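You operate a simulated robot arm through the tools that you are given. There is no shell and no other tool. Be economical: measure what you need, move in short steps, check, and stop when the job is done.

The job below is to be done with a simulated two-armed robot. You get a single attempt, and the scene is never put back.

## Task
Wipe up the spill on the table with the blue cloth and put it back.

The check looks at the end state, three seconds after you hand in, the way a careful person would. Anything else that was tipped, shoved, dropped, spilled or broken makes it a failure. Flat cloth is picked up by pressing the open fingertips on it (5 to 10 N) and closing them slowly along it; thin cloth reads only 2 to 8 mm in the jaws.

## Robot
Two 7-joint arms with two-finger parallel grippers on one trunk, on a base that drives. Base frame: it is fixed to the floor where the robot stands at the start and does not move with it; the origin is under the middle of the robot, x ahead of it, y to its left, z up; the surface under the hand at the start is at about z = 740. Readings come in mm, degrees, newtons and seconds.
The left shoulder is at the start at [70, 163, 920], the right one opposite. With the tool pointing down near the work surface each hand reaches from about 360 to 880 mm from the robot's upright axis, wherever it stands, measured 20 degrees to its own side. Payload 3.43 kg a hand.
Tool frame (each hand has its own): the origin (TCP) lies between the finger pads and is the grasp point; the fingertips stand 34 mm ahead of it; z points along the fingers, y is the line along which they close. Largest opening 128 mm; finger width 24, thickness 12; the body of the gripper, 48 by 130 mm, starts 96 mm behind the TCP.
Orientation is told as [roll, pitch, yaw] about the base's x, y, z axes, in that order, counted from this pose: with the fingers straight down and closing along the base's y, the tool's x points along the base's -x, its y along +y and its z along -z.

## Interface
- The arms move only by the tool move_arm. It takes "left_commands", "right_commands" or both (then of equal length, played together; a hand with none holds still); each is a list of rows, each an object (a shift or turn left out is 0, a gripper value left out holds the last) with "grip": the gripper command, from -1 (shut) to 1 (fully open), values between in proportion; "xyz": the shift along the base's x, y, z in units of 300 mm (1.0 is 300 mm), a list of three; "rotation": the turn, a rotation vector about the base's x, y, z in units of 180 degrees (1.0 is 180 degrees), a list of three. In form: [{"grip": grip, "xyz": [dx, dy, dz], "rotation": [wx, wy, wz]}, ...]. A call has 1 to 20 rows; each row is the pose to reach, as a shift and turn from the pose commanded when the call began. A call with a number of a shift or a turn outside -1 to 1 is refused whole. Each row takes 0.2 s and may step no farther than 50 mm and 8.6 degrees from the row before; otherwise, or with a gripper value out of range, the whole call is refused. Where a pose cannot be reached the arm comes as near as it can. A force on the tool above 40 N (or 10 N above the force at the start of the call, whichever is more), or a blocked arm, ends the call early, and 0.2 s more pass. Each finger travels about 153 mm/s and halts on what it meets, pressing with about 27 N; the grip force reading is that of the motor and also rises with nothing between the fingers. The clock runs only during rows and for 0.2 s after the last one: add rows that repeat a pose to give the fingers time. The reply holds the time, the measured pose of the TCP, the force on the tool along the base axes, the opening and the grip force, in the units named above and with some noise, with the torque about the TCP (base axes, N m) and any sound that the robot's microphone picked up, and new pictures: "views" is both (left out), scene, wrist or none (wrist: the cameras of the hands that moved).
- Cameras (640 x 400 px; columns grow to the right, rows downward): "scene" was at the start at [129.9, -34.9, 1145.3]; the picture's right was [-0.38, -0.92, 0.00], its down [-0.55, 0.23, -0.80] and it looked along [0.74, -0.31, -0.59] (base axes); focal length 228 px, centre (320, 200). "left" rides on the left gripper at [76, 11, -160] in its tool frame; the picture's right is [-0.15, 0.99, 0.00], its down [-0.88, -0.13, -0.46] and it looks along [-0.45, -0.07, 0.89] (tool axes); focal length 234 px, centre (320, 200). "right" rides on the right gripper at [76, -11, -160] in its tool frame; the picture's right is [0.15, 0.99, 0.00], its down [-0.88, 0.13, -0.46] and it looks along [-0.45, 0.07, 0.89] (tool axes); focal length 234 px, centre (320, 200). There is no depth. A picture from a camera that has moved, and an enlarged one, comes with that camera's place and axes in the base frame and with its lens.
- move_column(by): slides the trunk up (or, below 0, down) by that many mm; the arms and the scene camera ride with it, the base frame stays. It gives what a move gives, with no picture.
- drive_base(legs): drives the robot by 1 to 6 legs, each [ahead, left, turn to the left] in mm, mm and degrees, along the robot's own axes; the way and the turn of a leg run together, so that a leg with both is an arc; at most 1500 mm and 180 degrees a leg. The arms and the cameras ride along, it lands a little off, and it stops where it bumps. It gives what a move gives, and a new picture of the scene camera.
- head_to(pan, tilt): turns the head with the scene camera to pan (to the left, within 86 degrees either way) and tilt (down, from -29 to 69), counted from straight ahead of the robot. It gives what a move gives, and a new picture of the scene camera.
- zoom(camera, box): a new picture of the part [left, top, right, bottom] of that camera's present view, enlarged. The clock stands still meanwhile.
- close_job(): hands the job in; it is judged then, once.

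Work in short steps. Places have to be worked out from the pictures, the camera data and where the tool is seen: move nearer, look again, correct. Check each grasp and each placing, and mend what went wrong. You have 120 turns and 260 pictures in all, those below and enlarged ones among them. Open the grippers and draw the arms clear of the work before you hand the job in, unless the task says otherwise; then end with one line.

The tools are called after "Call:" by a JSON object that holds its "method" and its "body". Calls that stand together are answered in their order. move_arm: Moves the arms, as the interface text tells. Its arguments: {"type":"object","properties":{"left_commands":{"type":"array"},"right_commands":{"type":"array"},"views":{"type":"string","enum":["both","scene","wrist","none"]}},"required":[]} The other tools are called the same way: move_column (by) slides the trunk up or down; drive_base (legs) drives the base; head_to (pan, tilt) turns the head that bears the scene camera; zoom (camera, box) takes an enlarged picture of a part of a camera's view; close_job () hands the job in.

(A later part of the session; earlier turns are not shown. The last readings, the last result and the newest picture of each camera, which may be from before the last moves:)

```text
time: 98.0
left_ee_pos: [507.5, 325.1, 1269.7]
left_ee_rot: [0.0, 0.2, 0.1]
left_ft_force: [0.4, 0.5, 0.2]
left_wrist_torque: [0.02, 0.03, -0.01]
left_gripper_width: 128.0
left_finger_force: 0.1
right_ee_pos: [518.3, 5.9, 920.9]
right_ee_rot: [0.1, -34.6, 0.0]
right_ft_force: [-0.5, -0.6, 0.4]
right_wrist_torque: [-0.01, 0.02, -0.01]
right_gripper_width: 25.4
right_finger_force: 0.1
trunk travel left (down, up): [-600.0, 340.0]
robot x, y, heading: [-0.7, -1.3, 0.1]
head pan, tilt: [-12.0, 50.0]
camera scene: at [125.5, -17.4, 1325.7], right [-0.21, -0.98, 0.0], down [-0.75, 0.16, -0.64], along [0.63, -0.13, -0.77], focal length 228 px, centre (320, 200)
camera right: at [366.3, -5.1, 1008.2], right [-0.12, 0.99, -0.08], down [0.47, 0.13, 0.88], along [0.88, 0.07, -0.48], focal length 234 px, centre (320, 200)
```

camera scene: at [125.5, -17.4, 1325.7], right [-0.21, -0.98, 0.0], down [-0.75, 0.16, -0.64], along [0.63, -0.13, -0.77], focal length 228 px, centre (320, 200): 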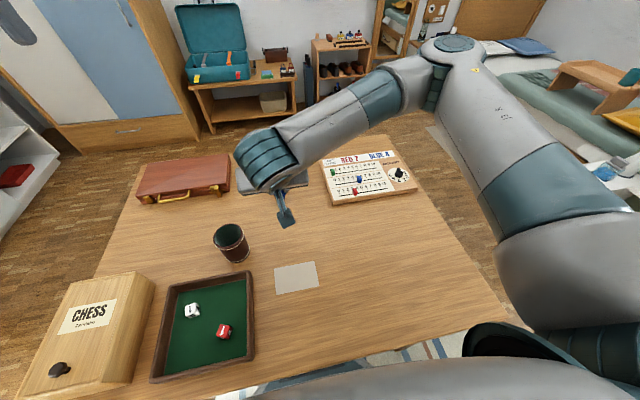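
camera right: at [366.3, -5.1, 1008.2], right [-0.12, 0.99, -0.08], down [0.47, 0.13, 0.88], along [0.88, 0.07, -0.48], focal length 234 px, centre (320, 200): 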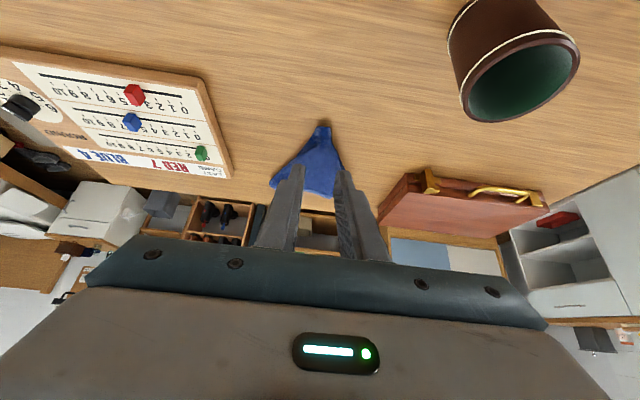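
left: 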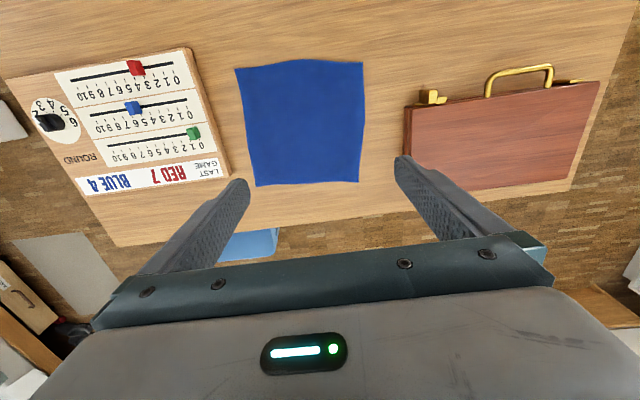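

The cloth is released. I return the tool to vertical and look from above.

Call:
{"method": "move_arm", "body": {"right_commands": [{"xyz": [0, 0, 0.1], "rotation": [0, 0.038, 0]}, {"xyz": [0.1, 0, 0.2], "rotation": [0, 0.076, 0]}, {"xyz": [0.2, 0, 0.3], "rotation": [0, 0.114, 0]}, {"xyz": [0.3, 0, 0.4], "rotation": [0, 0.152, 0]}, {"xyz": [0.4, 0, 0.45], "rotation": [0, 0.192, 0]}, {"xyz": [0.4, 0, 0.45], "rotation": [0, 0.192, 0]}]}}

```text
time: 99.5
left_ee_pos: [505.5, 325.1, 1270.9]
left_ee_rot: [0.0, 0.1, 0.0]
left_ft_force: [-0.5, -0.1, 0.3]
left_wrist_torque: [0.02, 0.0, -0.05]
left_gripper_width: 128.1
left_finger_force: 0.1
right_ee_pos: [638.5, 7.6, 1057.1]
right_ee_rot: [0.2, 0.0, 0.2]
right_ft_force: [-0.2, -0.3, 0.8]
right_wrist_torque: [0.05, 0.02, -0.02]
right_gripper_width: 25.6
right_finger_force: 0.1
trunk travel left (down, up): [-600.0, 340.0]
robot x, y, heading: [0.3, -1.2, -0.0]
head pan, tilt: [-12.0, 50.0]
camera scene: at [124.1, -17.7, 1325.8], right [-0.21, -0.98, 0.0], down [-0.75, 0.16, -0.64], along [0.63, -0.13, -0.77], focal length 228 px, centre (320, 200)
camera right: at [563.2, -4.1, 1216.2], right [-0.15, 0.99, 0.0], down [0.88, 0.13, 0.46], along [0.45, 0.07, -0.89], focal length 234 px, centre (320, 200)
```

scene: 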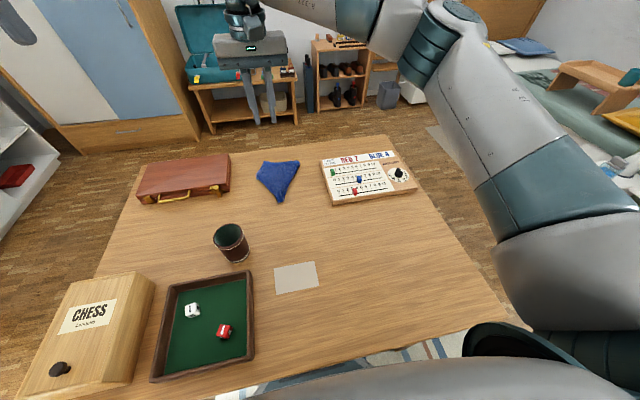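
right: 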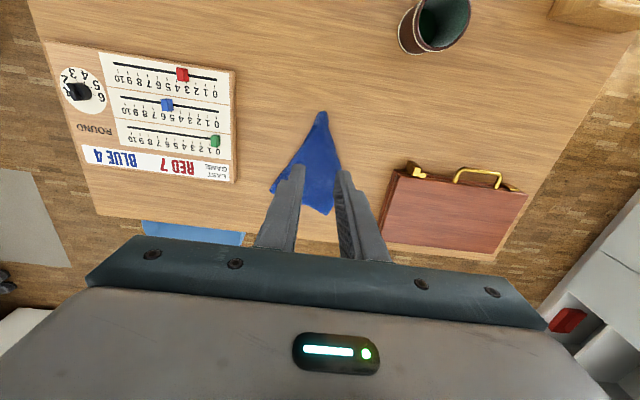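

Call:
{"method": "zoom", "body": {"camera": "scene", "box": [220, 140, 332, 210]}}

Call:
{"method": "zoom", "body": {"camera": "right", "box": [240, 90, 416, 200]}}

```text
5.71 times, centred on (276, 175) of scene
camera zoom: at [124.1, -17.7, 1325.8], right [-0.21, -0.98, 0.0], down [-0.75, 0.16, -0.64], along [0.63, -0.13, -0.77], focal length 1303 px, centre (571, 343)
```

zoom: 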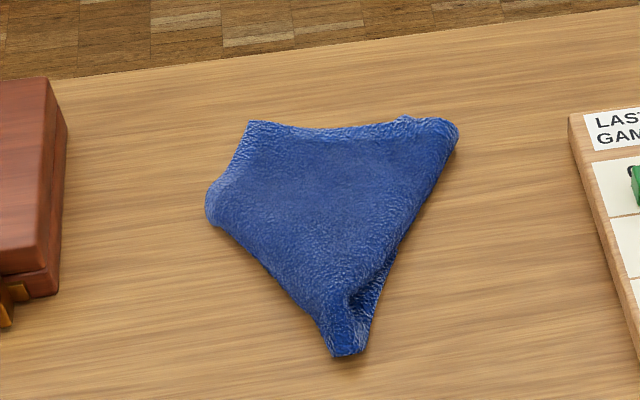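

```text
3.64 times, centred on (328, 145) of right
camera zoom: at [563.2, -4.1, 1216.2], right [-0.15, 0.99, 0.0], down [0.88, 0.13, 0.46], along [0.45, 0.07, -0.89], focal length 852 px, centre (291, 400)
```

zoom: 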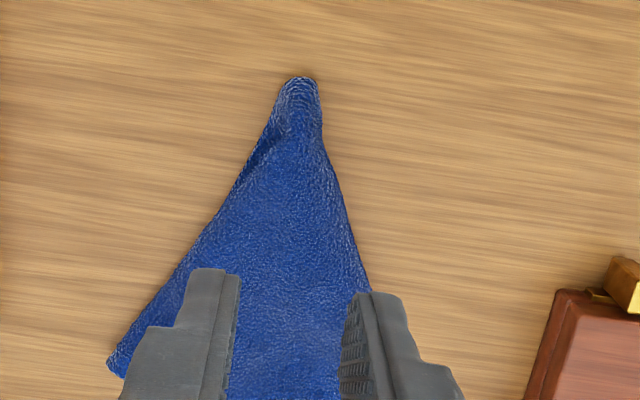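

The cloth is back in place, but its near corners are folded under into a kite shape. I spread it by pressing the nearly closed fingertips on the bunched neck and opening them sideways.

Call:
{"method": "move_arm", "body": {"right_commands": [{"grip": -0.8, "xyz": [0, 0, -0.16]}, {"xyz": [0.01, 0, -0.32]}, {"xyz": [0.02, 0, -0.48]}, {"xyz": [0.02, 0, -0.64]}, {"xyz": [0.02, 0, -0.78]}, {"xyz": [0.02, 0, -0.86]}, {"xyz": [0.02, 0, -0.89]}, {"xyz": [0.02, 0, -0.89]}], "views": "wrist"}}

```text
time: 101.2
left_ee_pos: [505.9, 324.8, 1270.9]
left_ee_rot: [-0.1, 0.0, 0.1]
left_ft_force: [0.7, -0.5, 0.1]
left_wrist_torque: [0.02, 0.04, 0.03]
left_gripper_width: 127.9
left_finger_force: 0.1
right_ee_pos: [642.9, 7.9, 788.8]
right_ee_rot: [0.2, 0.0, -0.1]
right_ft_force: [0.9, 0.3, 0.7]
right_wrist_torque: [0.03, 0.02, 0.01]
right_gripper_width: 13.0
right_finger_force: 0.2
trunk travel left (down, up): [-600.0, 340.0]
robot x, y, heading: [-1.1, -0.4, -0.2]
head pan, tilt: [-12.0, 50.0]
camera right: at [568.0, -3.3, 947.5], right [-0.15, 0.99, 0.0], down [0.88, 0.13, 0.46], along [0.45, 0.07, -0.89], focal length 234 px, centre (320, 200)
```

right: 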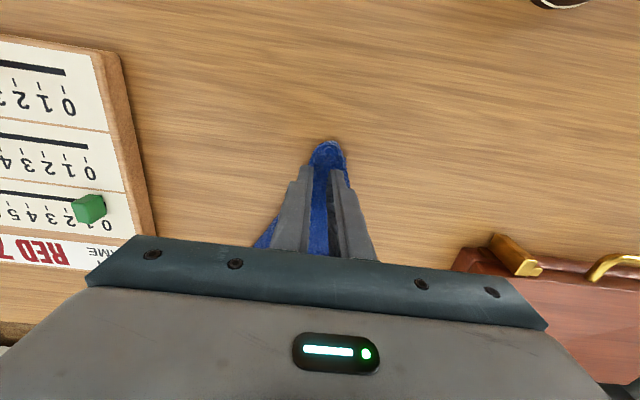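

The fingers straddle the neck. I press down and open slowly.

Call:
{"method": "move_arm", "body": {"right_commands": [{"xyz": [0, 0, -0.012]}, {"xyz": [0, 0, -0.024]}, {"xyz": [0, 0, -0.032]}, {"xyz": [0, 0, -0.032]}], "views": "none"}}

```text
time: 102.2
left_ee_pos: [505.0, 327.2, 1272.0]
left_ee_rot: [0.0, -0.1, 0.0]
left_ft_force: [-0.7, -0.1, -0.3]
left_wrist_torque: [-0.01, 0.02, 0.03]
left_gripper_width: 128.1
left_finger_force: 0.1
right_ee_pos: [642.5, 7.6, 782.0]
right_ee_rot: [0.2, -0.3, 0.0]
right_ft_force: [3.9, 2.7, 20.8]
right_wrist_torque: [0.18, -0.26, -0.01]
right_gripper_width: 12.3
right_finger_force: 0.1
trunk travel left (down, up): [-600.0, 340.0]
robot x, y, heading: [-1.5, 3.2, -0.1]
head pan, tilt: [-12.0, 50.0]
```

Call:
{"method": "move_arm", "body": {"right_commands": [{"grip": -0.7}, {"grip": -0.6}, {"grip": -0.5}, {"grip": -0.4}, {"grip": -0.3}, {"grip": -0.2, "xyz": [0, 0, -0.004]}, {"grip": -0.1, "xyz": [0, 0, -0.004]}, {"grip": 0, "xyz": [0, 0, -0.004]}, {"grip": 0.1, "xyz": [0, 0, -0.006]}, {"grip": 0.2, "xyz": [0, 0, -0.006]}, {"grip": 0.3, "xyz": [0, 0, -0.006]}, {"grip": 0.4, "xyz": [0, 0, -0.006]}, {"grip": 0.4, "xyz": [0, 0, -0.006]}, {"xyz": [0, 0, 0.1]}, {"xyz": [0, 0, 0.25]}, {"xyz": [0, 0, 0.25]}]}}

```text
time: 105.7
left_ee_pos: [508.5, 325.9, 1270.4]
left_ee_rot: [0.0, 0.1, 0.2]
left_ft_force: [0.0, 1.0, 0.7]
left_wrist_torque: [0.0, 0.06, -0.01]
left_gripper_width: 128.0
left_finger_force: 0.0
right_ee_pos: [642.6, 5.3, 852.8]
right_ee_rot: [0.3, 0.1, 0.2]
right_ft_force: [-0.7, -1.0, -0.1]
right_wrist_torque: [-0.02, -0.04, -0.02]
right_gripper_width: 89.8
right_finger_force: 0.0
trunk travel left (down, up): [-600.0, 340.0]
robot x, y, heading: [4.0, 0.9, 0.1]
head pan, tilt: [-12.0, 50.0]
camera scene: at [125.8, -17.0, 1325.6], right [-0.21, -0.98, 0.0], down [-0.75, 0.16, -0.64], along [0.63, -0.13, -0.77], focal length 228 px, centre (320, 200)
camera right: at [568.5, -6.1, 1011.9], right [-0.15, 0.99, 0.0], down [0.88, 0.13, 0.46], along [0.45, 0.07, -0.89], focal length 234 px, centre (320, 200)
```

scene: 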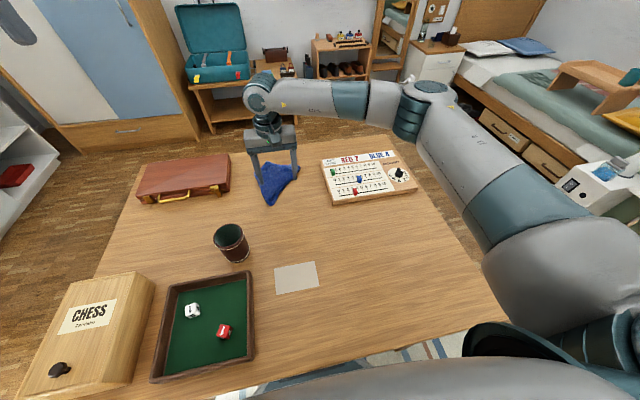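
right: 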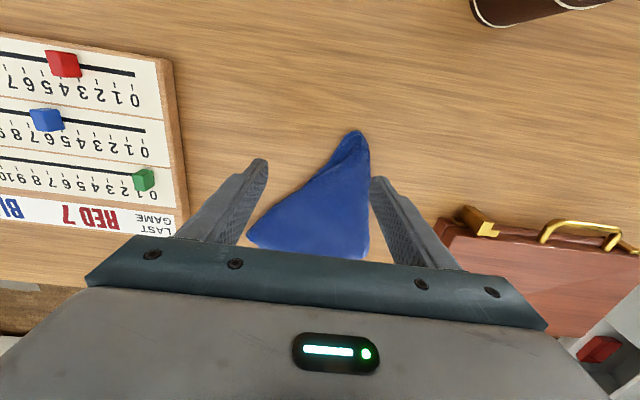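

Opening the fingers only shifted the neck. A proper spread needs both hands at the two far corners, so I turn both tools by 90° (closing along x, cameras outward), well above the table.

Call:
{"method": "move_arm", "body": {"right_commands": [{"xyz": [0, 0, 0.15], "rotation": [0, 0, 0.045]}, {"xyz": [0, -0.05, 0.3], "rotation": [0, 0, 0.09]}, {"xyz": [0, -0.1, 0.45], "rotation": [0, 0, 0.135]}, {"xyz": [0, -0.15, 0.58], "rotation": [0, 0, 0.18]}, {"xyz": [0, -0.2, 0.6], "rotation": [0, 0, 0.225]}, {"xyz": [0, -0.25, 0.6], "rotation": [0, 0, 0.27]}, {"xyz": [0, -0.3, 0.6], "rotation": [0, 0, 0.315]}, {"xyz": [0, -0.35, 0.6], "rotation": [0, 0, 0.36]}, {"xyz": [0, -0.4, 0.6], "rotation": [0, 0, 0.405]}, {"xyz": [0, -0.4, 0.6], "rotation": [0, 0, 0.45]}, {"xyz": [0, -0.4, 0.6], "rotation": [0, 0, 0.5]}, {"xyz": [0, -0.4, 0.6], "rotation": [0, 0, 0.5]}], "left_commands": [{"rotation": [0, 0, -0.045]}, {"rotation": [0, 0, -0.09]}, {"rotation": [0, 0, -0.135]}, {"rotation": [0, 0, -0.18]}, {"rotation": [0, 0, -0.225]}, {"rotation": [0, 0, -0.27]}, {"rotation": [0, 0, -0.315]}, {"rotation": [0, 0, -0.36]}, {"rotation": [0, 0, -0.405]}, {"rotation": [0, 0, -0.45]}, {"rotation": [0, 0, -0.5]}, {"rotation": [0, 0, -0.5]}], "views": "scene"}}

```text
refused: row 11 steps farther than a row can; nothing moved
```

Call:
{"method": "move_arm", "body": {"right_commands": [{"xyz": [0, 0, 0.15], "rotation": [0, 0, 0.045]}, {"xyz": [0, -0.05, 0.3], "rotation": [0, 0, 0.09]}, {"xyz": [0, -0.1, 0.45], "rotation": [0, 0, 0.135]}, {"xyz": [0, -0.15, 0.58], "rotation": [0, 0, 0.18]}, {"xyz": [0, -0.2, 0.6], "rotation": [0, 0, 0.225]}, {"xyz": [0, -0.25, 0.6], "rotation": [0, 0, 0.27]}, {"xyz": [0, -0.3, 0.6], "rotation": [0, 0, 0.315]}, {"xyz": [0, -0.35, 0.6], "rotation": [0, 0, 0.36]}, {"xyz": [0, -0.4, 0.6], "rotation": [0, 0, 0.405]}, {"xyz": [0, -0.4, 0.6], "rotation": [0, 0, 0.45]}, {"xyz": [0, -0.4, 0.6], "rotation": [0, 0, 0.48]}, {"xyz": [0, -0.4, 0.6], "rotation": [0, 0, 0.5]}], "left_commands": [{"rotation": [0, 0, -0.045]}, {"rotation": [0, 0, -0.09]}, {"rotation": [0, 0, -0.135]}, {"rotation": [0, 0, -0.18]}, {"rotation": [0, 0, -0.225]}, {"rotation": [0, 0, -0.27]}, {"rotation": [0, 0, -0.315]}, {"rotation": [0, 0, -0.36]}, {"rotation": [0, 0, -0.405]}, {"rotation": [0, 0, -0.45]}, {"rotation": [0, 0, -0.48]}, {"rotation": [0, 0, -0.5]}], "views": "scene"}}

```text
time: 108.2
left_ee_pos: [505.9, 326.3, 1269.9]
left_ee_rot: [0.0, 0.0, -90.2]
left_ft_force: [0.3, 0.0, -0.2]
left_wrist_torque: [-0.02, 0.01, 0.0]
left_gripper_width: 127.9
left_finger_force: 0.1
right_ee_pos: [480.9, -65.3, 1036.0]
right_ee_rot: [-0.2, 0.0, 88.8]
right_ft_force: [0.4, 0.2, -0.1]
right_wrist_torque: [0.02, 0.02, -0.02]
right_gripper_width: 89.5
right_finger_force: 0.1
right hand out of reach, approached as far as the arm can: row 8, 9, 10, 11, 12
trunk travel left (down, up): [-600.0, 340.0]
robot x, y, heading: [-0.0, 2.9, -0.2]
head pan, tilt: [-12.0, 50.0]
camera scene: at [125.0, -16.4, 1325.8], right [-0.21, -0.98, 0.0], down [-0.75, 0.16, -0.64], along [0.63, -0.13, -0.77], focal length 228 px, centre (320, 200)
```

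scene: 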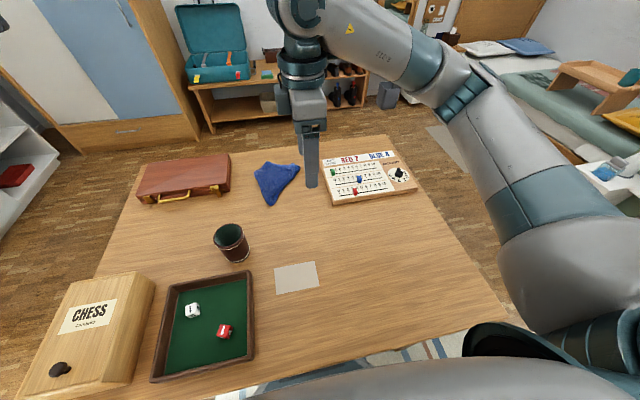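

Call:
{"method": "zoom", "body": {"camera": "scene", "box": [220, 140, 332, 210]}}

```text
5.71 times, centred on (276, 175) of scene
camera zoom: at [125.0, -16.4, 1325.8], right [-0.21, -0.98, 0.0], down [-0.75, 0.16, -0.64], along [0.63, -0.13, -0.77], focal length 1303 px, centre (571, 343)
```

zoom: 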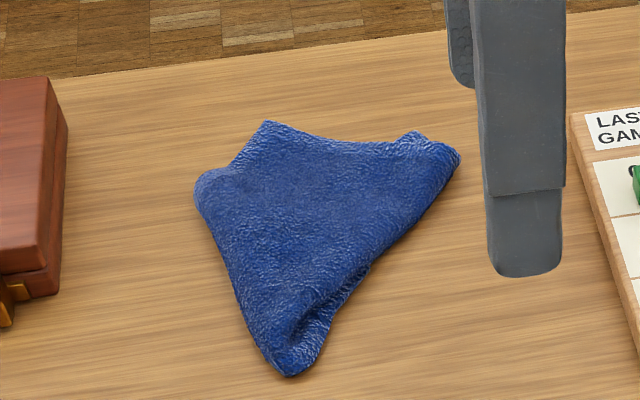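

The right hand cannot reach with that much yaw. Instead I use a mild common yaw of about +20° for both hands, which keeps the gripper bodies clear of each other, and return to it.

Call:
{"method": "move_arm", "body": {"right_commands": [{"xyz": [0, -0.03, 0.05], "rotation": [0, 0, -0.035]}, {"xyz": [0, -0.06, 0.1], "rotation": [0, 0, -0.07]}, {"xyz": [0, -0.1, 0.15], "rotation": [0, 0, -0.105]}, {"xyz": [0, -0.14, 0.15], "rotation": [0, 0, -0.14]}, {"xyz": [0, -0.18, 0.15], "rotation": [0, 0, -0.175]}, {"xyz": [0, -0.2, 0.15], "rotation": [0, 0, -0.21]}, {"xyz": [0, -0.2, 0.15], "rotation": [0, 0, -0.245]}, {"xyz": [0, -0.2, 0.15], "rotation": [0, 0, -0.28]}, {"xyz": [0, -0.2, 0.15], "rotation": [0, 0, -0.315]}, {"xyz": [0, -0.2, 0.15], "rotation": [0, 0, -0.35]}, {"xyz": [0, -0.2, 0.15], "rotation": [0, 0, -0.382]}, {"xyz": [0, -0.2, 0.15], "rotation": [0, 0, -0.382]}, {"xyz": [0, -0.2, 0.15], "rotation": [0, 0, -0.382]}, {"xyz": [0, -0.2, 0.15], "rotation": [0, 0, -0.382]}], "left_commands": [{"rotation": [0, 0, 0.044]}, {"rotation": [0, 0, 0.088]}, {"rotation": [0, 0, 0.132]}, {"rotation": [0, 0, 0.176]}, {"rotation": [0, 0, 0.22]}, {"rotation": [0, 0, 0.264]}, {"rotation": [0, 0, 0.308]}, {"rotation": [0, 0, 0.352]}, {"rotation": [0, 0, 0.396]}, {"rotation": [0, 0, 0.44]}, {"rotation": [0, 0, 0.484]}, {"rotation": [0, 0, 0.528]}, {"rotation": [0, 0, 0.572]}, {"rotation": [0, 0, 0.611]}], "views": "none"}}

Call:
{"method": "move_arm", "body": {"right_commands": [{"rotation": [0, -0.037, 0]}, {"rotation": [0, -0.074, 0]}, {"rotation": [0, -0.111, 0]}, {"rotation": [0, -0.111, 0]}], "left_commands": [{"rotation": [0, -0.037, 0]}, {"rotation": [0, -0.074, 0]}, {"rotation": [0, -0.111, 0]}, {"rotation": [0, -0.111, 0]}], "views": "scene"}}

```text
time: 111.2
left_ee_pos: [505.8, 326.2, 1270.7]
left_ee_rot: [0.0, 0.0, 20.2]
left_ft_force: [1.0, -0.8, 0.7]
left_wrist_torque: [-0.02, 0.02, 0.0]
left_gripper_width: 127.9
left_finger_force: 0.0
right_ee_pos: [481.2, -123.5, 1079.3]
right_ee_rot: [0.2, -0.1, 21.3]
right_ft_force: [-0.5, -0.9, -0.5]
right_wrist_torque: [-0.01, -0.01, 0.02]
right_gripper_width: 89.7
right_finger_force: 0.1
trunk travel left (down, up): [-600.0, 340.0]
robot x, y, heading: [0.8, -0.3, -0.1]
head pan, tilt: [-12.0, 50.0]
```

```text
time: 112.2
left_ee_pos: [506.8, 324.8, 1269.6]
left_ee_rot: [-7.0, -18.6, 21.2]
left_ft_force: [-0.6, 0.0, 0.4]
left_wrist_torque: [0.03, 0.01, 0.01]
left_gripper_width: 127.9
left_finger_force: 0.1
right_ee_pos: [482.1, -123.7, 1078.2]
right_ee_rot: [-7.4, -18.7, 22.5]
right_ft_force: [0.3, 0.4, 0.1]
right_wrist_torque: [0.02, 0.02, 0.01]
right_gripper_width: 89.7
right_finger_force: 0.1
trunk travel left (down, up): [-600.0, 340.0]
robot x, y, heading: [4.2, 0.0, -0.1]
head pan, tilt: [-12.0, 50.0]
camera scene: at [125.3, -17.4, 1325.7], right [-0.21, -0.98, 0.0], down [-0.75, 0.16, -0.64], along [0.63, -0.13, -0.77], focal length 228 px, centre (320, 200)
```

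scene: 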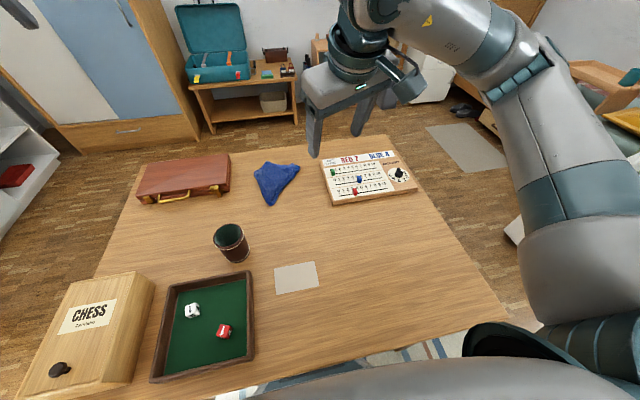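

The tilt about base y made the finger line slope. I undo it and tilt about the tool's own closing axis, narrowing both grippers to about 40 mm.

Call:
{"method": "move_arm", "body": {"right_commands": [{"grip": -0.37, "rotation": [0, 0.037, 0]}, {"rotation": [0, 0.074, 0]}, {"rotation": [0, 0.111, 0]}, {"rotation": [0, 0.111, 0]}], "left_commands": [{"grip": -0.37, "rotation": [0, 0.037, 0]}, {"rotation": [0, 0.074, 0]}, {"rotation": [0, 0.111, 0]}, {"rotation": [0, 0.111, 0]}], "views": "none"}}

Call:
{"method": "move_arm", "body": {"right_commands": [{"rotation": [0.013, -0.035, 0]}, {"rotation": [0.026, -0.07, 0]}, {"rotation": [0.038, -0.104, 0]}, {"rotation": [0.038, -0.104, 0]}], "left_commands": [{"rotation": [0.013, -0.035, 0]}, {"rotation": [0.026, -0.07, 0]}, {"rotation": [0.038, -0.104, 0]}, {"rotation": [0.038, -0.104, 0]}], "views": "none"}}

```text
time: 113.2
left_ee_pos: [506.1, 326.1, 1271.7]
left_ee_rot: [-0.1, 0.2, 20.0]
left_ft_force: [-0.6, 0.2, -0.7]
left_wrist_torque: [0.0, -0.01, -0.01]
left_gripper_width: 40.3
left_finger_force: 0.0
right_ee_pos: [481.2, -122.6, 1078.7]
right_ee_rot: [0.2, -0.1, 21.3]
right_ft_force: [0.6, 0.1, -0.7]
right_wrist_torque: [-0.05, -0.01, -0.03]
right_gripper_width: 40.4
right_finger_force: 0.0
trunk travel left (down, up): [-600.0, 340.0]
robot x, y, heading: [0.6, 0.3, 0.5]
head pan, tilt: [-12.0, 50.0]
```

```text
time: 114.2
left_ee_pos: [506.6, 325.3, 1270.7]
left_ee_rot: [0.0, -20.0, 20.2]
left_ft_force: [0.5, 0.0, -0.2]
left_wrist_torque: [-0.02, -0.02, 0.04]
left_gripper_width: 40.4
left_finger_force: 0.1
right_ee_pos: [482.6, -124.0, 1078.7]
right_ee_rot: [-0.4, -20.0, 21.4]
right_ft_force: [-0.5, -0.3, 0.9]
right_wrist_torque: [-0.03, 0.0, 0.02]
right_gripper_width: 40.2
right_finger_force: 0.1
trunk travel left (down, up): [-600.0, 340.0]
robot x, y, heading: [4.8, -3.6, -0.2]
head pan, tilt: [-12.0, 50.0]
```

Both tools are level along the closing axis now. I take the right hand over the cloth's right far corner, around (764,-46).

Call:
{"method": "move_arm", "body": {"right_commands": [{"xyz": [0.12, 0.04, 0]}, {"xyz": [0.26, 0.08, 0]}, {"xyz": [0.4, 0.12, 0]}, {"xyz": [0.54, 0.17, -0.02]}, {"xyz": [0.67, 0.21, -0.06]}, {"xyz": [0.8, 0.24, -0.12]}, {"xyz": [0.9, 0.25, -0.22]}, {"xyz": [0.94, 0.26, -0.35]}, {"xyz": [0.94, 0.26, -0.49]}, {"xyz": [0.94, 0.26, -0.63]}, {"xyz": [0.94, 0.26, -0.75]}, {"xyz": [0.94, 0.26, -0.75]}]}}

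```text
time: 116.8
left_ee_pos: [506.2, 325.6, 1271.7]
left_ee_rot: [0.0, -20.0, 20.1]
left_ft_force: [-0.1, 0.2, 0.9]
left_wrist_torque: [-0.01, -0.02, -0.01]
left_gripper_width: 40.3
left_finger_force: 0.0
right_ee_pos: [764.1, -43.6, 854.5]
right_ee_rot: [-0.3, -20.0, 21.4]
right_ft_force: [0.0, 0.5, -0.9]
right_wrist_torque: [-0.01, -0.01, -0.01]
right_gripper_width: 40.2
right_finger_force: 0.0
trunk travel left (down, up): [-600.0, 340.0]
robot x, y, heading: [1.9, 2.2, -0.2]
head pan, tilt: [-12.0, 50.0]
camera scene: at [124.5, -17.2, 1325.8], right [-0.21, -0.98, 0.0], down [-0.75, 0.16, -0.64], along [0.63, -0.13, -0.77], focal length 228 px, centre (320, 200)
camera right: at [650.8, -98.0, 977.1], right [-0.49, 0.87, -0.05], down [0.58, 0.37, 0.73], along [0.66, 0.32, -0.68], focal length 234 px, centre (320, 200)
```

scene: 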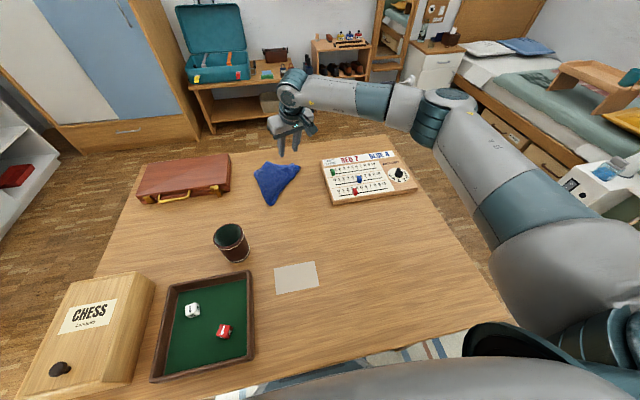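
right: 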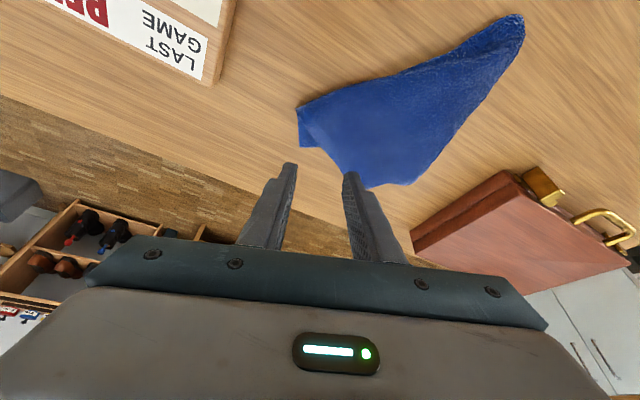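

The wrist view confirms the corner near (787,-61), with the fingertips targeted inside it. I descend and press.

Call:
{"method": "move_arm", "body": {"right_commands": [{"xyz": [0, -0.01, -0.1]}, {"xyz": [0, -0.01, -0.2]}, {"xyz": [0, -0.01, -0.235]}, {"xyz": [0, -0.01, -0.245]}, {"xyz": [0, -0.01, -0.252]}, {"xyz": [0, -0.01, -0.252]}], "views": "wrist"}}

```text
time: 118.2
left_ee_pos: [505.0, 325.5, 1271.0]
left_ee_rot: [0.0, -19.8, 20.1]
left_ft_force: [-0.6, 0.3, 0.1]
left_wrist_torque: [-0.02, -0.01, -0.01]
left_gripper_width: 40.3
left_finger_force: 0.1
right_ee_pos: [764.6, -49.8, 780.2]
right_ee_rot: [-0.3, -20.1, 21.5]
right_ft_force: [0.0, 0.6, 8.2]
right_wrist_torque: [0.21, 0.08, -0.02]
right_gripper_width: 40.6
right_finger_force: 0.3
trunk travel left (down, up): [-600.0, 340.0]
robot x, y, heading: [0.2, 0.6, -0.2]
head pan, tilt: [-12.0, 50.0]
camera right: at [650.7, -103.5, 903.3], right [-0.49, 0.87, -0.05], down [0.58, 0.37, 0.73], along [0.66, 0.32, -0.68], focal length 234 px, centre (320, 200)
```

right: 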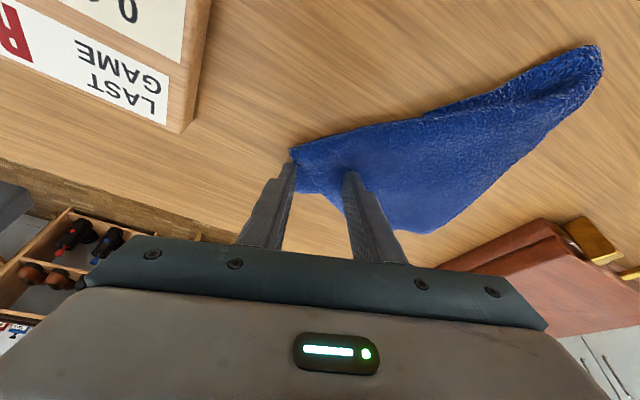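

Contact at 8 N with both tips on the corner. I close slowly.

Call:
{"method": "move_arm", "body": {"right_commands": [{"grip": -0.44}, {"grip": -0.5}, {"grip": -0.57}, {"grip": -0.64}, {"grip": -0.7}, {"grip": -0.77}, {"grip": -0.84}, {"grip": -0.9}, {"grip": -0.96}, {"grip": -1}, {"grip": -1}], "views": "wrist"}}

```text
time: 120.7
left_ee_pos: [505.9, 326.4, 1271.4]
left_ee_rot: [0.0, -20.1, 20.1]
left_ft_force: [-0.3, -0.7, 0.1]
left_wrist_torque: [-0.03, 0.01, -0.01]
left_gripper_width: 40.4
left_finger_force: 0.1
right_ee_pos: [763.0, -48.3, 780.5]
right_ee_rot: [-0.3, -20.1, 21.4]
right_ft_force: [-1.0, 2.9, 11.0]
right_wrist_torque: [0.2, 0.01, 0.0]
right_gripper_width: 5.7
right_finger_force: 26.9
trunk travel left (down, up): [-600.0, 340.0]
robot x, y, heading: [-1.8, -0.4, -0.1]
head pan, tilt: [-12.0, 50.0]
camera right: at [650.0, -103.2, 903.1], right [-0.49, 0.87, -0.06], down [0.58, 0.37, 0.73], along [0.66, 0.32, -0.68], focal length 234 px, centre (320, 200)
```

right: 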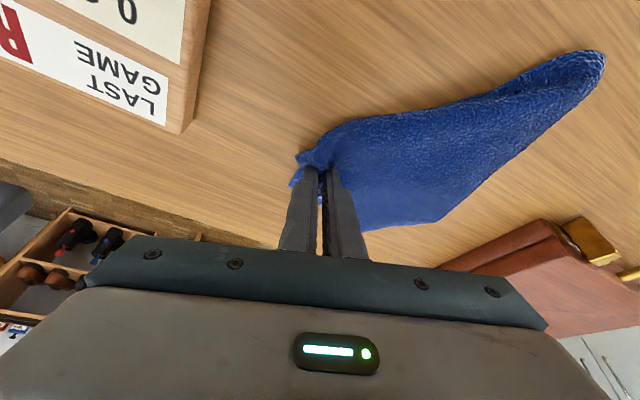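

Corner grasped (5.7 mm). I pull it gently 45 mm to the right, away from the left hand's corner, to straighten the edge.

Call:
{"method": "move_arm", "body": {"right_commands": [{"xyz": [0, -0.03, 0.02]}, {"xyz": [0, -0.06, 0.02]}, {"xyz": [0, -0.09, 0.02]}, {"xyz": [0, -0.12, 0.02]}, {"xyz": [0, -0.15, 0.02]}, {"xyz": [0, -0.15, 0.02]}]}}

Call:
{"method": "zoom", "body": {"camera": "scene", "box": [220, 140, 332, 210]}}

```text
time: 122.0
left_ee_pos: [506.3, 326.7, 1271.3]
left_ee_rot: [0.0, -19.9, 20.0]
left_ft_force: [-0.2, -0.1, 0.2]
left_wrist_torque: [-0.02, 0.0, 0.02]
left_gripper_width: 40.5
left_finger_force: 0.1
right_ee_pos: [764.6, -92.5, 784.0]
right_ee_rot: [-0.3, -19.9, 21.4]
right_ft_force: [0.3, 1.0, -0.1]
right_wrist_torque: [0.04, 0.01, -0.01]
right_gripper_width: 5.4
right_finger_force: 27.1
trunk travel left (down, up): [-600.0, 340.0]
robot x, y, heading: [1.5, -1.3, 0.1]
head pan, tilt: [-12.0, 50.0]
camera scene: at [125.0, -17.0, 1325.8], right [-0.21, -0.98, 0.0], down [-0.75, 0.16, -0.64], along [0.63, -0.13, -0.77], focal length 228 px, centre (320, 200)
camera right: at [650.9, -148.5, 907.2], right [-0.49, 0.87, -0.05], down [0.58, 0.37, 0.73], along [0.66, 0.32, -0.68], focal length 234 px, centre (320, 200)
```

scene: 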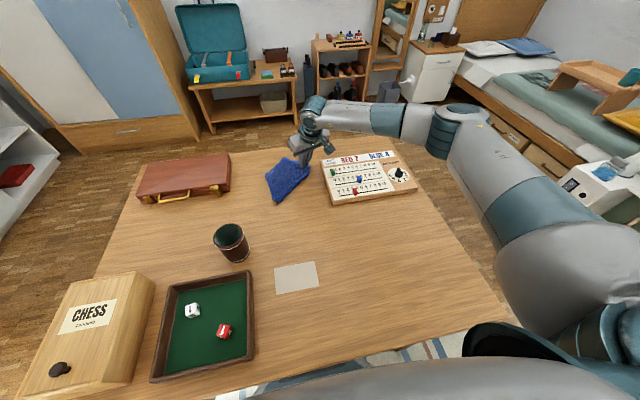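
right: 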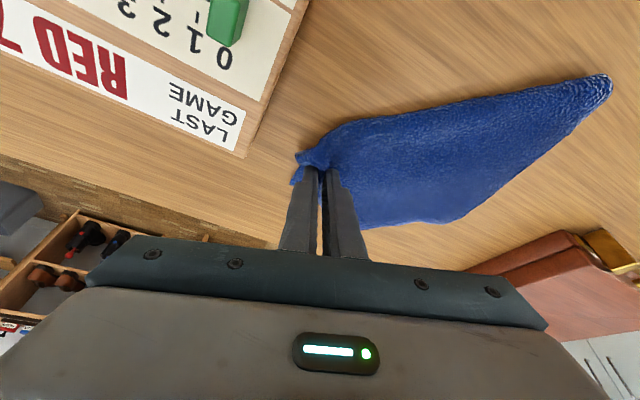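

```text
5.71 times, centred on (276, 175) of scene
camera zoom: at [125.0, -17.0, 1325.8], right [-0.21, -0.98, 0.0], down [-0.75, 0.16, -0.64], along [0.63, -0.13, -0.77], focal length 1303 px, centre (571, 343)
```

zoom: 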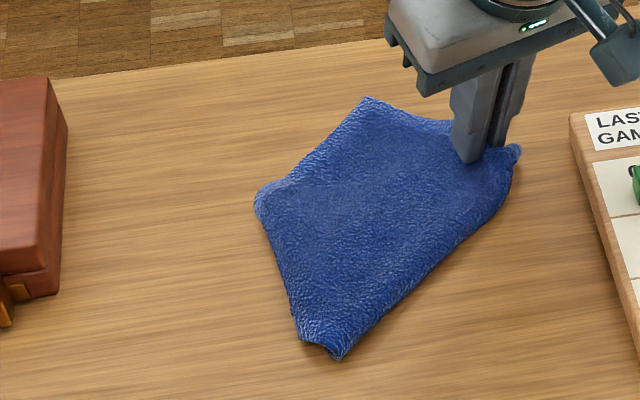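

Dragging unfolded much of the left side, so the shape is far better. To let the left hand reach the top corner (850,-21), I lean the right gripper outward about 25° around its grip.

Call:
{"method": "move_arm", "body": {"right_commands": [{"xyz": [0, 0, 0.006], "rotation": [0.035, 0, 0]}, {"xyz": [0, 0, 0.012], "rotation": [0.07, 0, 0]}, {"xyz": [0, 0, 0.018], "rotation": [0.105, 0, 0]}, {"xyz": [0, 0, 0.024], "rotation": [0.14, 0, 0]}, {"xyz": [0, 0, 0.024], "rotation": [0.14, 0, 0]}], "left_commands": [{"xyz": [0.14, -0.05, 0]}, {"xyz": [0.28, -0.1, 0]}, {"xyz": [0.42, -0.15, -0.02]}, {"xyz": [0.5, -0.2, -0.1]}, {"xyz": [0.5, -0.25, -0.2]}]}}

```text
time: 123.2
left_ee_pos: [655.7, 250.5, 1212.7]
left_ee_rot: [0.0, -19.8, 20.1]
left_ft_force: [-0.2, -0.8, 0.3]
left_wrist_torque: [0.02, -0.02, -0.01]
left_gripper_width: 40.1
left_finger_force: 0.0
right_ee_pos: [763.1, -93.9, 792.5]
right_ee_rot: [26.2, -27.1, 10.7]
right_ft_force: [0.0, -0.3, -0.8]
right_wrist_torque: [-0.04, -0.01, -0.04]
right_gripper_width: 4.6
right_finger_force: 27.2
trunk travel left (down, up): [-600.0, 340.0]
robot x, y, heading: [0.0, -0.0, 0.0]
head pan, tilt: [-12.0, 50.0]
camera scene: at [125.2, -16.4, 1325.8], right [-0.21, -0.98, 0.0], down [-0.75, 0.16, -0.64], along [0.63, -0.13, -0.77], focal length 228 px, centre (320, 200)
camera right: at [650.7, -196.0, 878.9], right [-0.49, 0.81, 0.32], down [0.58, 0.02, 0.82], along [0.66, 0.58, -0.48], focal length 234 px, centre (320, 200)
camera left: at [535.0, 219.2, 1335.7], right [-0.21, 0.98, 0.05], down [0.68, 0.11, 0.73], along [0.71, 0.19, -0.68], focal length 234 px, centre (320, 200)
```

scene: 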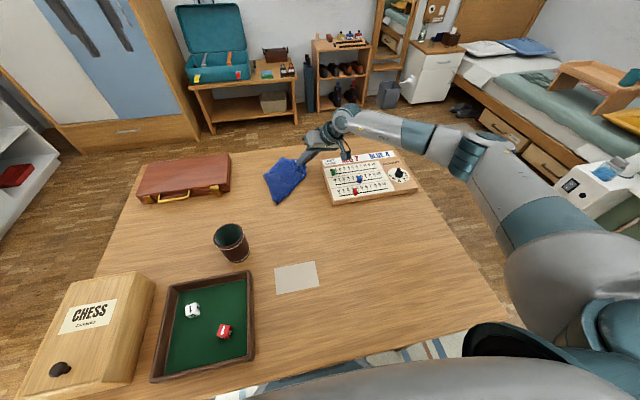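
right: 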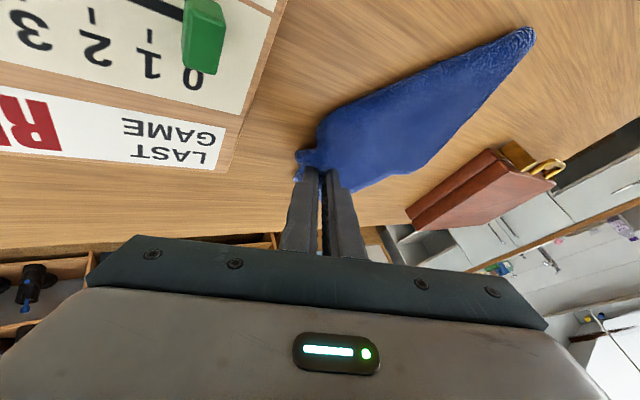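
left: 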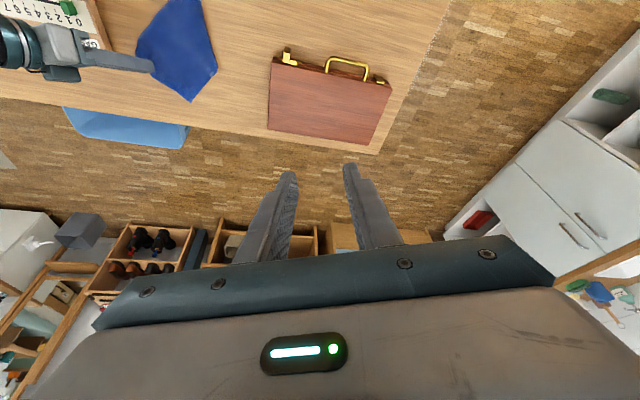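

The left camera confirms the far corner at about (852,-11). I bring the left hand above it, to TCP ≈ (810,-14), at z≈925.

Call:
{"method": "move_arm", "body": {"left_commands": [{"xyz": [0.06, -0.08, -0.08]}, {"xyz": [0.12, -0.18, -0.17]}, {"xyz": [0.18, -0.28, -0.26]}, {"xyz": [0.24, -0.38, -0.35]}, {"xyz": [0.3, -0.48, -0.44]}, {"xyz": [0.36, -0.58, -0.53]}, {"xyz": [0.42, -0.68, -0.62]}, {"xyz": [0.47, -0.78, -0.72]}, {"xyz": [0.51, -0.85, -0.84]}, {"xyz": [0.515, -0.88, -0.95]}, {"xyz": [0.515, -0.88, -0.95]}]}}

```text
time: 125.7
left_ee_pos: [810.3, -11.1, 927.9]
left_ee_rot: [0.0, -19.9, 20.0]
left_ft_force: [0.1, -0.4, 0.3]
left_wrist_torque: [-0.03, -0.02, -0.01]
left_gripper_width: 40.5
left_finger_force: 0.1
right_ee_pos: [762.7, -94.1, 791.4]
right_ee_rot: [26.2, -27.0, 10.7]
right_ft_force: [-0.3, -0.2, 0.0]
right_wrist_torque: [-0.07, -0.03, 0.0]
right_gripper_width: 4.9
right_finger_force: 27.3
trunk travel left (down, up): [-600.0, 340.0]
robot x, y, heading: [1.6, 0.3, 0.0]
head pan, tilt: [-12.0, 50.0]
camera scene: at [124.7, -17.2, 1325.8], right [-0.21, -0.98, 0.0], down [-0.75, 0.16, -0.64], along [0.63, -0.13, -0.77], focal length 228 px, centre (320, 200)
camera left: at [689.1, -42.9, 1051.5], right [-0.21, 0.98, 0.05], down [0.68, 0.11, 0.73], along [0.71, 0.19, -0.68], focal length 234 px, centre (320, 200)
```

scene: 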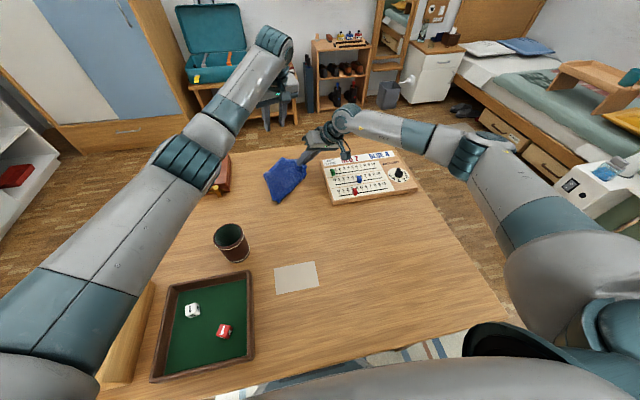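
left: 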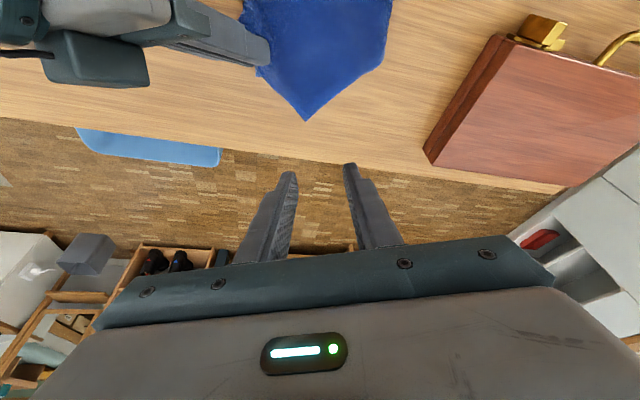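

The corner is confirmed at (852,-11), and the hands are clear of each other. I descend with the left hand and press.

Call:
{"method": "move_arm", "body": {"left_commands": [{"xyz": [0.005, -0.007, -0.13]}, {"xyz": [0.01, -0.013, -0.27]}, {"xyz": [0.01, -0.013, -0.4]}, {"xyz": [0.01, -0.013, -0.46]}, {"xyz": [0.01, -0.013, -0.48]}, {"xyz": [0.01, -0.013, -0.494]}, {"xyz": [0.01, -0.013, -0.494]}]}}

```text
time: 127.2
left_ee_pos: [813.3, -17.8, 777.7]
left_ee_rot: [0.0, -20.0, 20.1]
left_ft_force: [0.7, 1.0, 6.3]
left_wrist_torque: [0.04, -0.01, -0.01]
left_gripper_width: 40.3
left_finger_force: 0.0
right_ee_pos: [763.3, -93.2, 792.4]
right_ee_rot: [26.1, -27.1, 10.6]
right_ft_force: [0.7, 0.0, 0.1]
right_wrist_torque: [-0.1, -0.04, 0.02]
right_gripper_width: 4.5
right_finger_force: 27.0
trunk travel left (down, up): [-600.0, 340.0]
robot x, y, heading: [-1.7, -1.4, 0.1]
head pan, tilt: [-12.0, 50.0]
camera scene: at [124.3, -17.2, 1325.9], right [-0.21, -0.98, 0.0], down [-0.75, 0.16, -0.64], along [0.63, -0.13, -0.77], focal length 228 px, centre (320, 200)
camera left: at [691.3, -49.4, 902.9], right [-0.21, 0.98, 0.05], down [0.68, 0.11, 0.73], along [0.71, 0.19, -0.68], focal length 234 px, centre (320, 200)
```

scene: 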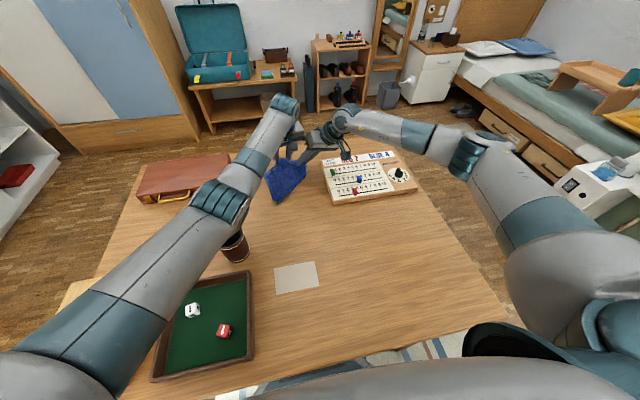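
left: 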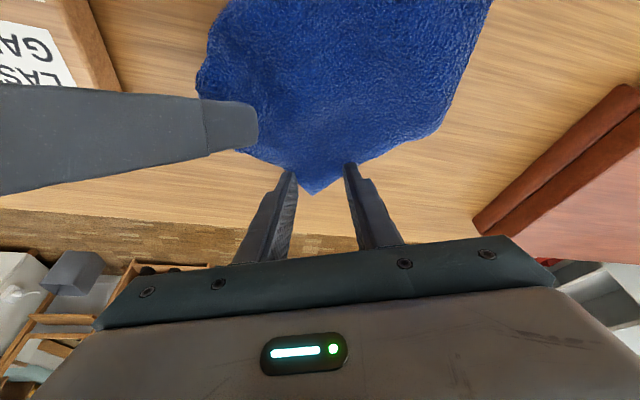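

Contact at 6 N, but the tips sit near the cloth's edges. I shift 9 mm inward and then close slowly.

Call:
{"method": "move_arm", "body": {"left_commands": [{"xyz": [-0.01, 0, 0.025]}, {"xyz": [-0.032, 0, 0.025]}, {"xyz": [-0.032, 0, 0.008]}, {"xyz": [-0.032, 0, -0.002]}, {"grip": -0.44, "xyz": [-0.032, 0, -0.002]}, {"grip": -0.5, "xyz": [-0.032, 0, -0.002]}, {"grip": -0.57, "xyz": [-0.032, 0, -0.002]}, {"grip": -0.64, "xyz": [-0.032, 0, -0.002]}, {"grip": -0.71, "xyz": [-0.032, 0, -0.002]}, {"grip": -0.78, "xyz": [-0.032, 0, -0.002]}, {"grip": -0.85, "xyz": [-0.032, 0, -0.002]}, {"grip": -0.92, "xyz": [-0.032, 0, -0.002]}, {"grip": -1, "xyz": [-0.032, 0, -0.002]}, {"grip": -1, "xyz": [-0.032, 0, -0.002]}, {"grip": -1, "xyz": [-0.032, 0, -0.002]}], "views": "wrist"}}

```text
time: 130.4
left_ee_pos: [803.8, -17.4, 779.8]
left_ee_rot: [-0.1, -20.0, 19.9]
left_ft_force: [-3.5, -4.5, 15.4]
left_wrist_torque: [-0.17, 0.15, -0.01]
left_gripper_width: 4.3
left_finger_force: 26.9
right_ee_pos: [763.5, -93.0, 792.0]
right_ee_rot: [26.2, -27.1, 10.6]
right_ft_force: [3.4, 5.8, -2.2]
right_wrist_torque: [0.05, -0.06, 0.0]
right_gripper_width: 4.9
right_finger_force: 26.6
trunk travel left (down, up): [-600.0, 340.0]
robot x, y, heading: [3.2, -1.6, 0.1]
head pan, tilt: [-12.0, 50.0]
camera left: at [681.2, -49.4, 902.4], right [-0.21, 0.98, 0.05], down [0.68, 0.11, 0.73], along [0.71, 0.19, -0.68], focal length 234 px, centre (320, 200)
```

left: 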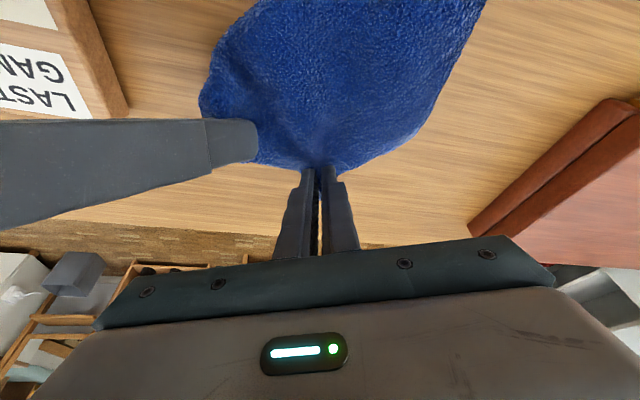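

Both corners are held. I lift both hands together, moving back toward the robot for reach.

Call:
{"method": "move_arm", "body": {"left_commands": [{"xyz": [-0.02, -0.01, 0.1]}, {"xyz": [-0.06, -0.01, 0.2]}, {"xyz": [-0.12, -0.01, 0.3]}, {"xyz": [-0.18, -0.01, 0.4]}, {"xyz": [-0.24, -0.01, 0.5]}, {"xyz": [-0.3, -0.01, 0.6]}, {"xyz": [-0.36, -0.01, 0.7]}, {"xyz": [-0.42, -0.01, 0.78]}, {"xyz": [-0.42, -0.01, 0.78]}], "right_commands": [{"xyz": [-0.02, 0, 0.1]}, {"xyz": [-0.06, 0, 0.2]}, {"xyz": [-0.12, 0, 0.3]}, {"xyz": [-0.18, 0, 0.4]}, {"xyz": [-0.24, 0, 0.5]}, {"xyz": [-0.3, 0, 0.6]}, {"xyz": [-0.36, 0, 0.7]}, {"xyz": [-0.42, 0, 0.78]}, {"xyz": [-0.42, 0, 0.78]}]}}

```text
time: 131.9
left_ee_pos: [751.5, -32.8, 936.6]
left_ee_rot: [-0.3, -19.4, 19.3]
left_ft_force: [-16.6, -10.3, 8.5]
left_wrist_torque: [-0.37, 0.58, -0.02]
left_gripper_width: 4.2
left_finger_force: 27.3
left hand out of reach, approached as far as the arm can: row 5, 6, 7
right_ee_pos: [674.7, -95.8, 969.6]
right_ee_rot: [26.2, -27.2, 10.5]
right_ft_force: [16.7, 9.9, -8.4]
right_wrist_torque: [0.13, -0.43, -0.2]
right_gripper_width: 3.9
right_finger_force: 27.1
trunk travel left (down, up): [-600.0, 340.0]
robot x, y, heading: [-0.1, -3.8, 0.1]
head pan, tilt: [-12.0, 50.0]
stopped in row 7 (left hand): the force on the tool passed its limit at 44 N (the readings are from after the stop); the commanded pose is now the measured one
camera scene: at [124.3, -17.4, 1325.8], right [-0.21, -0.98, 0.0], down [-0.75, 0.16, -0.64], along [0.63, -0.13, -0.77], focal length 228 px, centre (320, 200)
camera right: at [561.3, -197.9, 1056.3], right [-0.48, 0.81, 0.32], down [0.58, 0.02, 0.82], along [0.66, 0.58, -0.48], focal length 234 px, centre (320, 200)
camera left: at [630.5, -62.6, 1061.5], right [-0.2, 0.98, 0.04], down [0.68, 0.1, 0.72], along [0.7, 0.17, -0.69], focal length 234 px, centre (320, 200)
```

scene: 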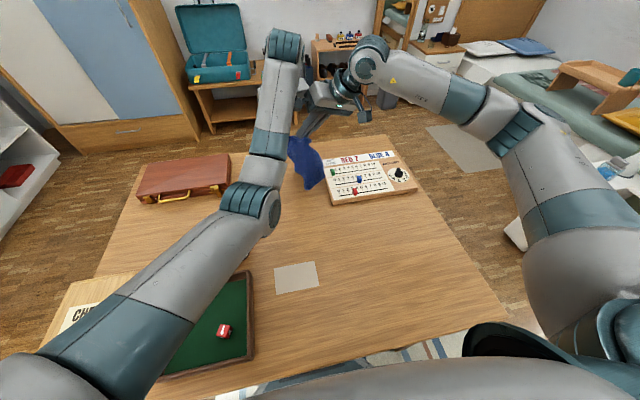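
right: 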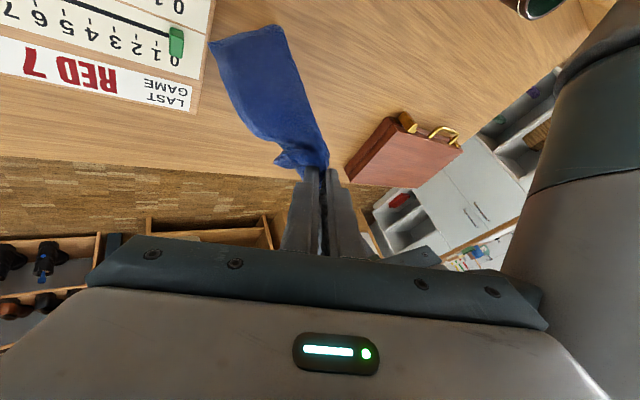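
left: 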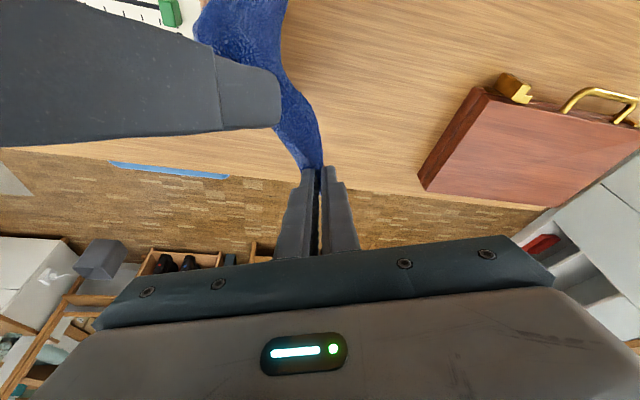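

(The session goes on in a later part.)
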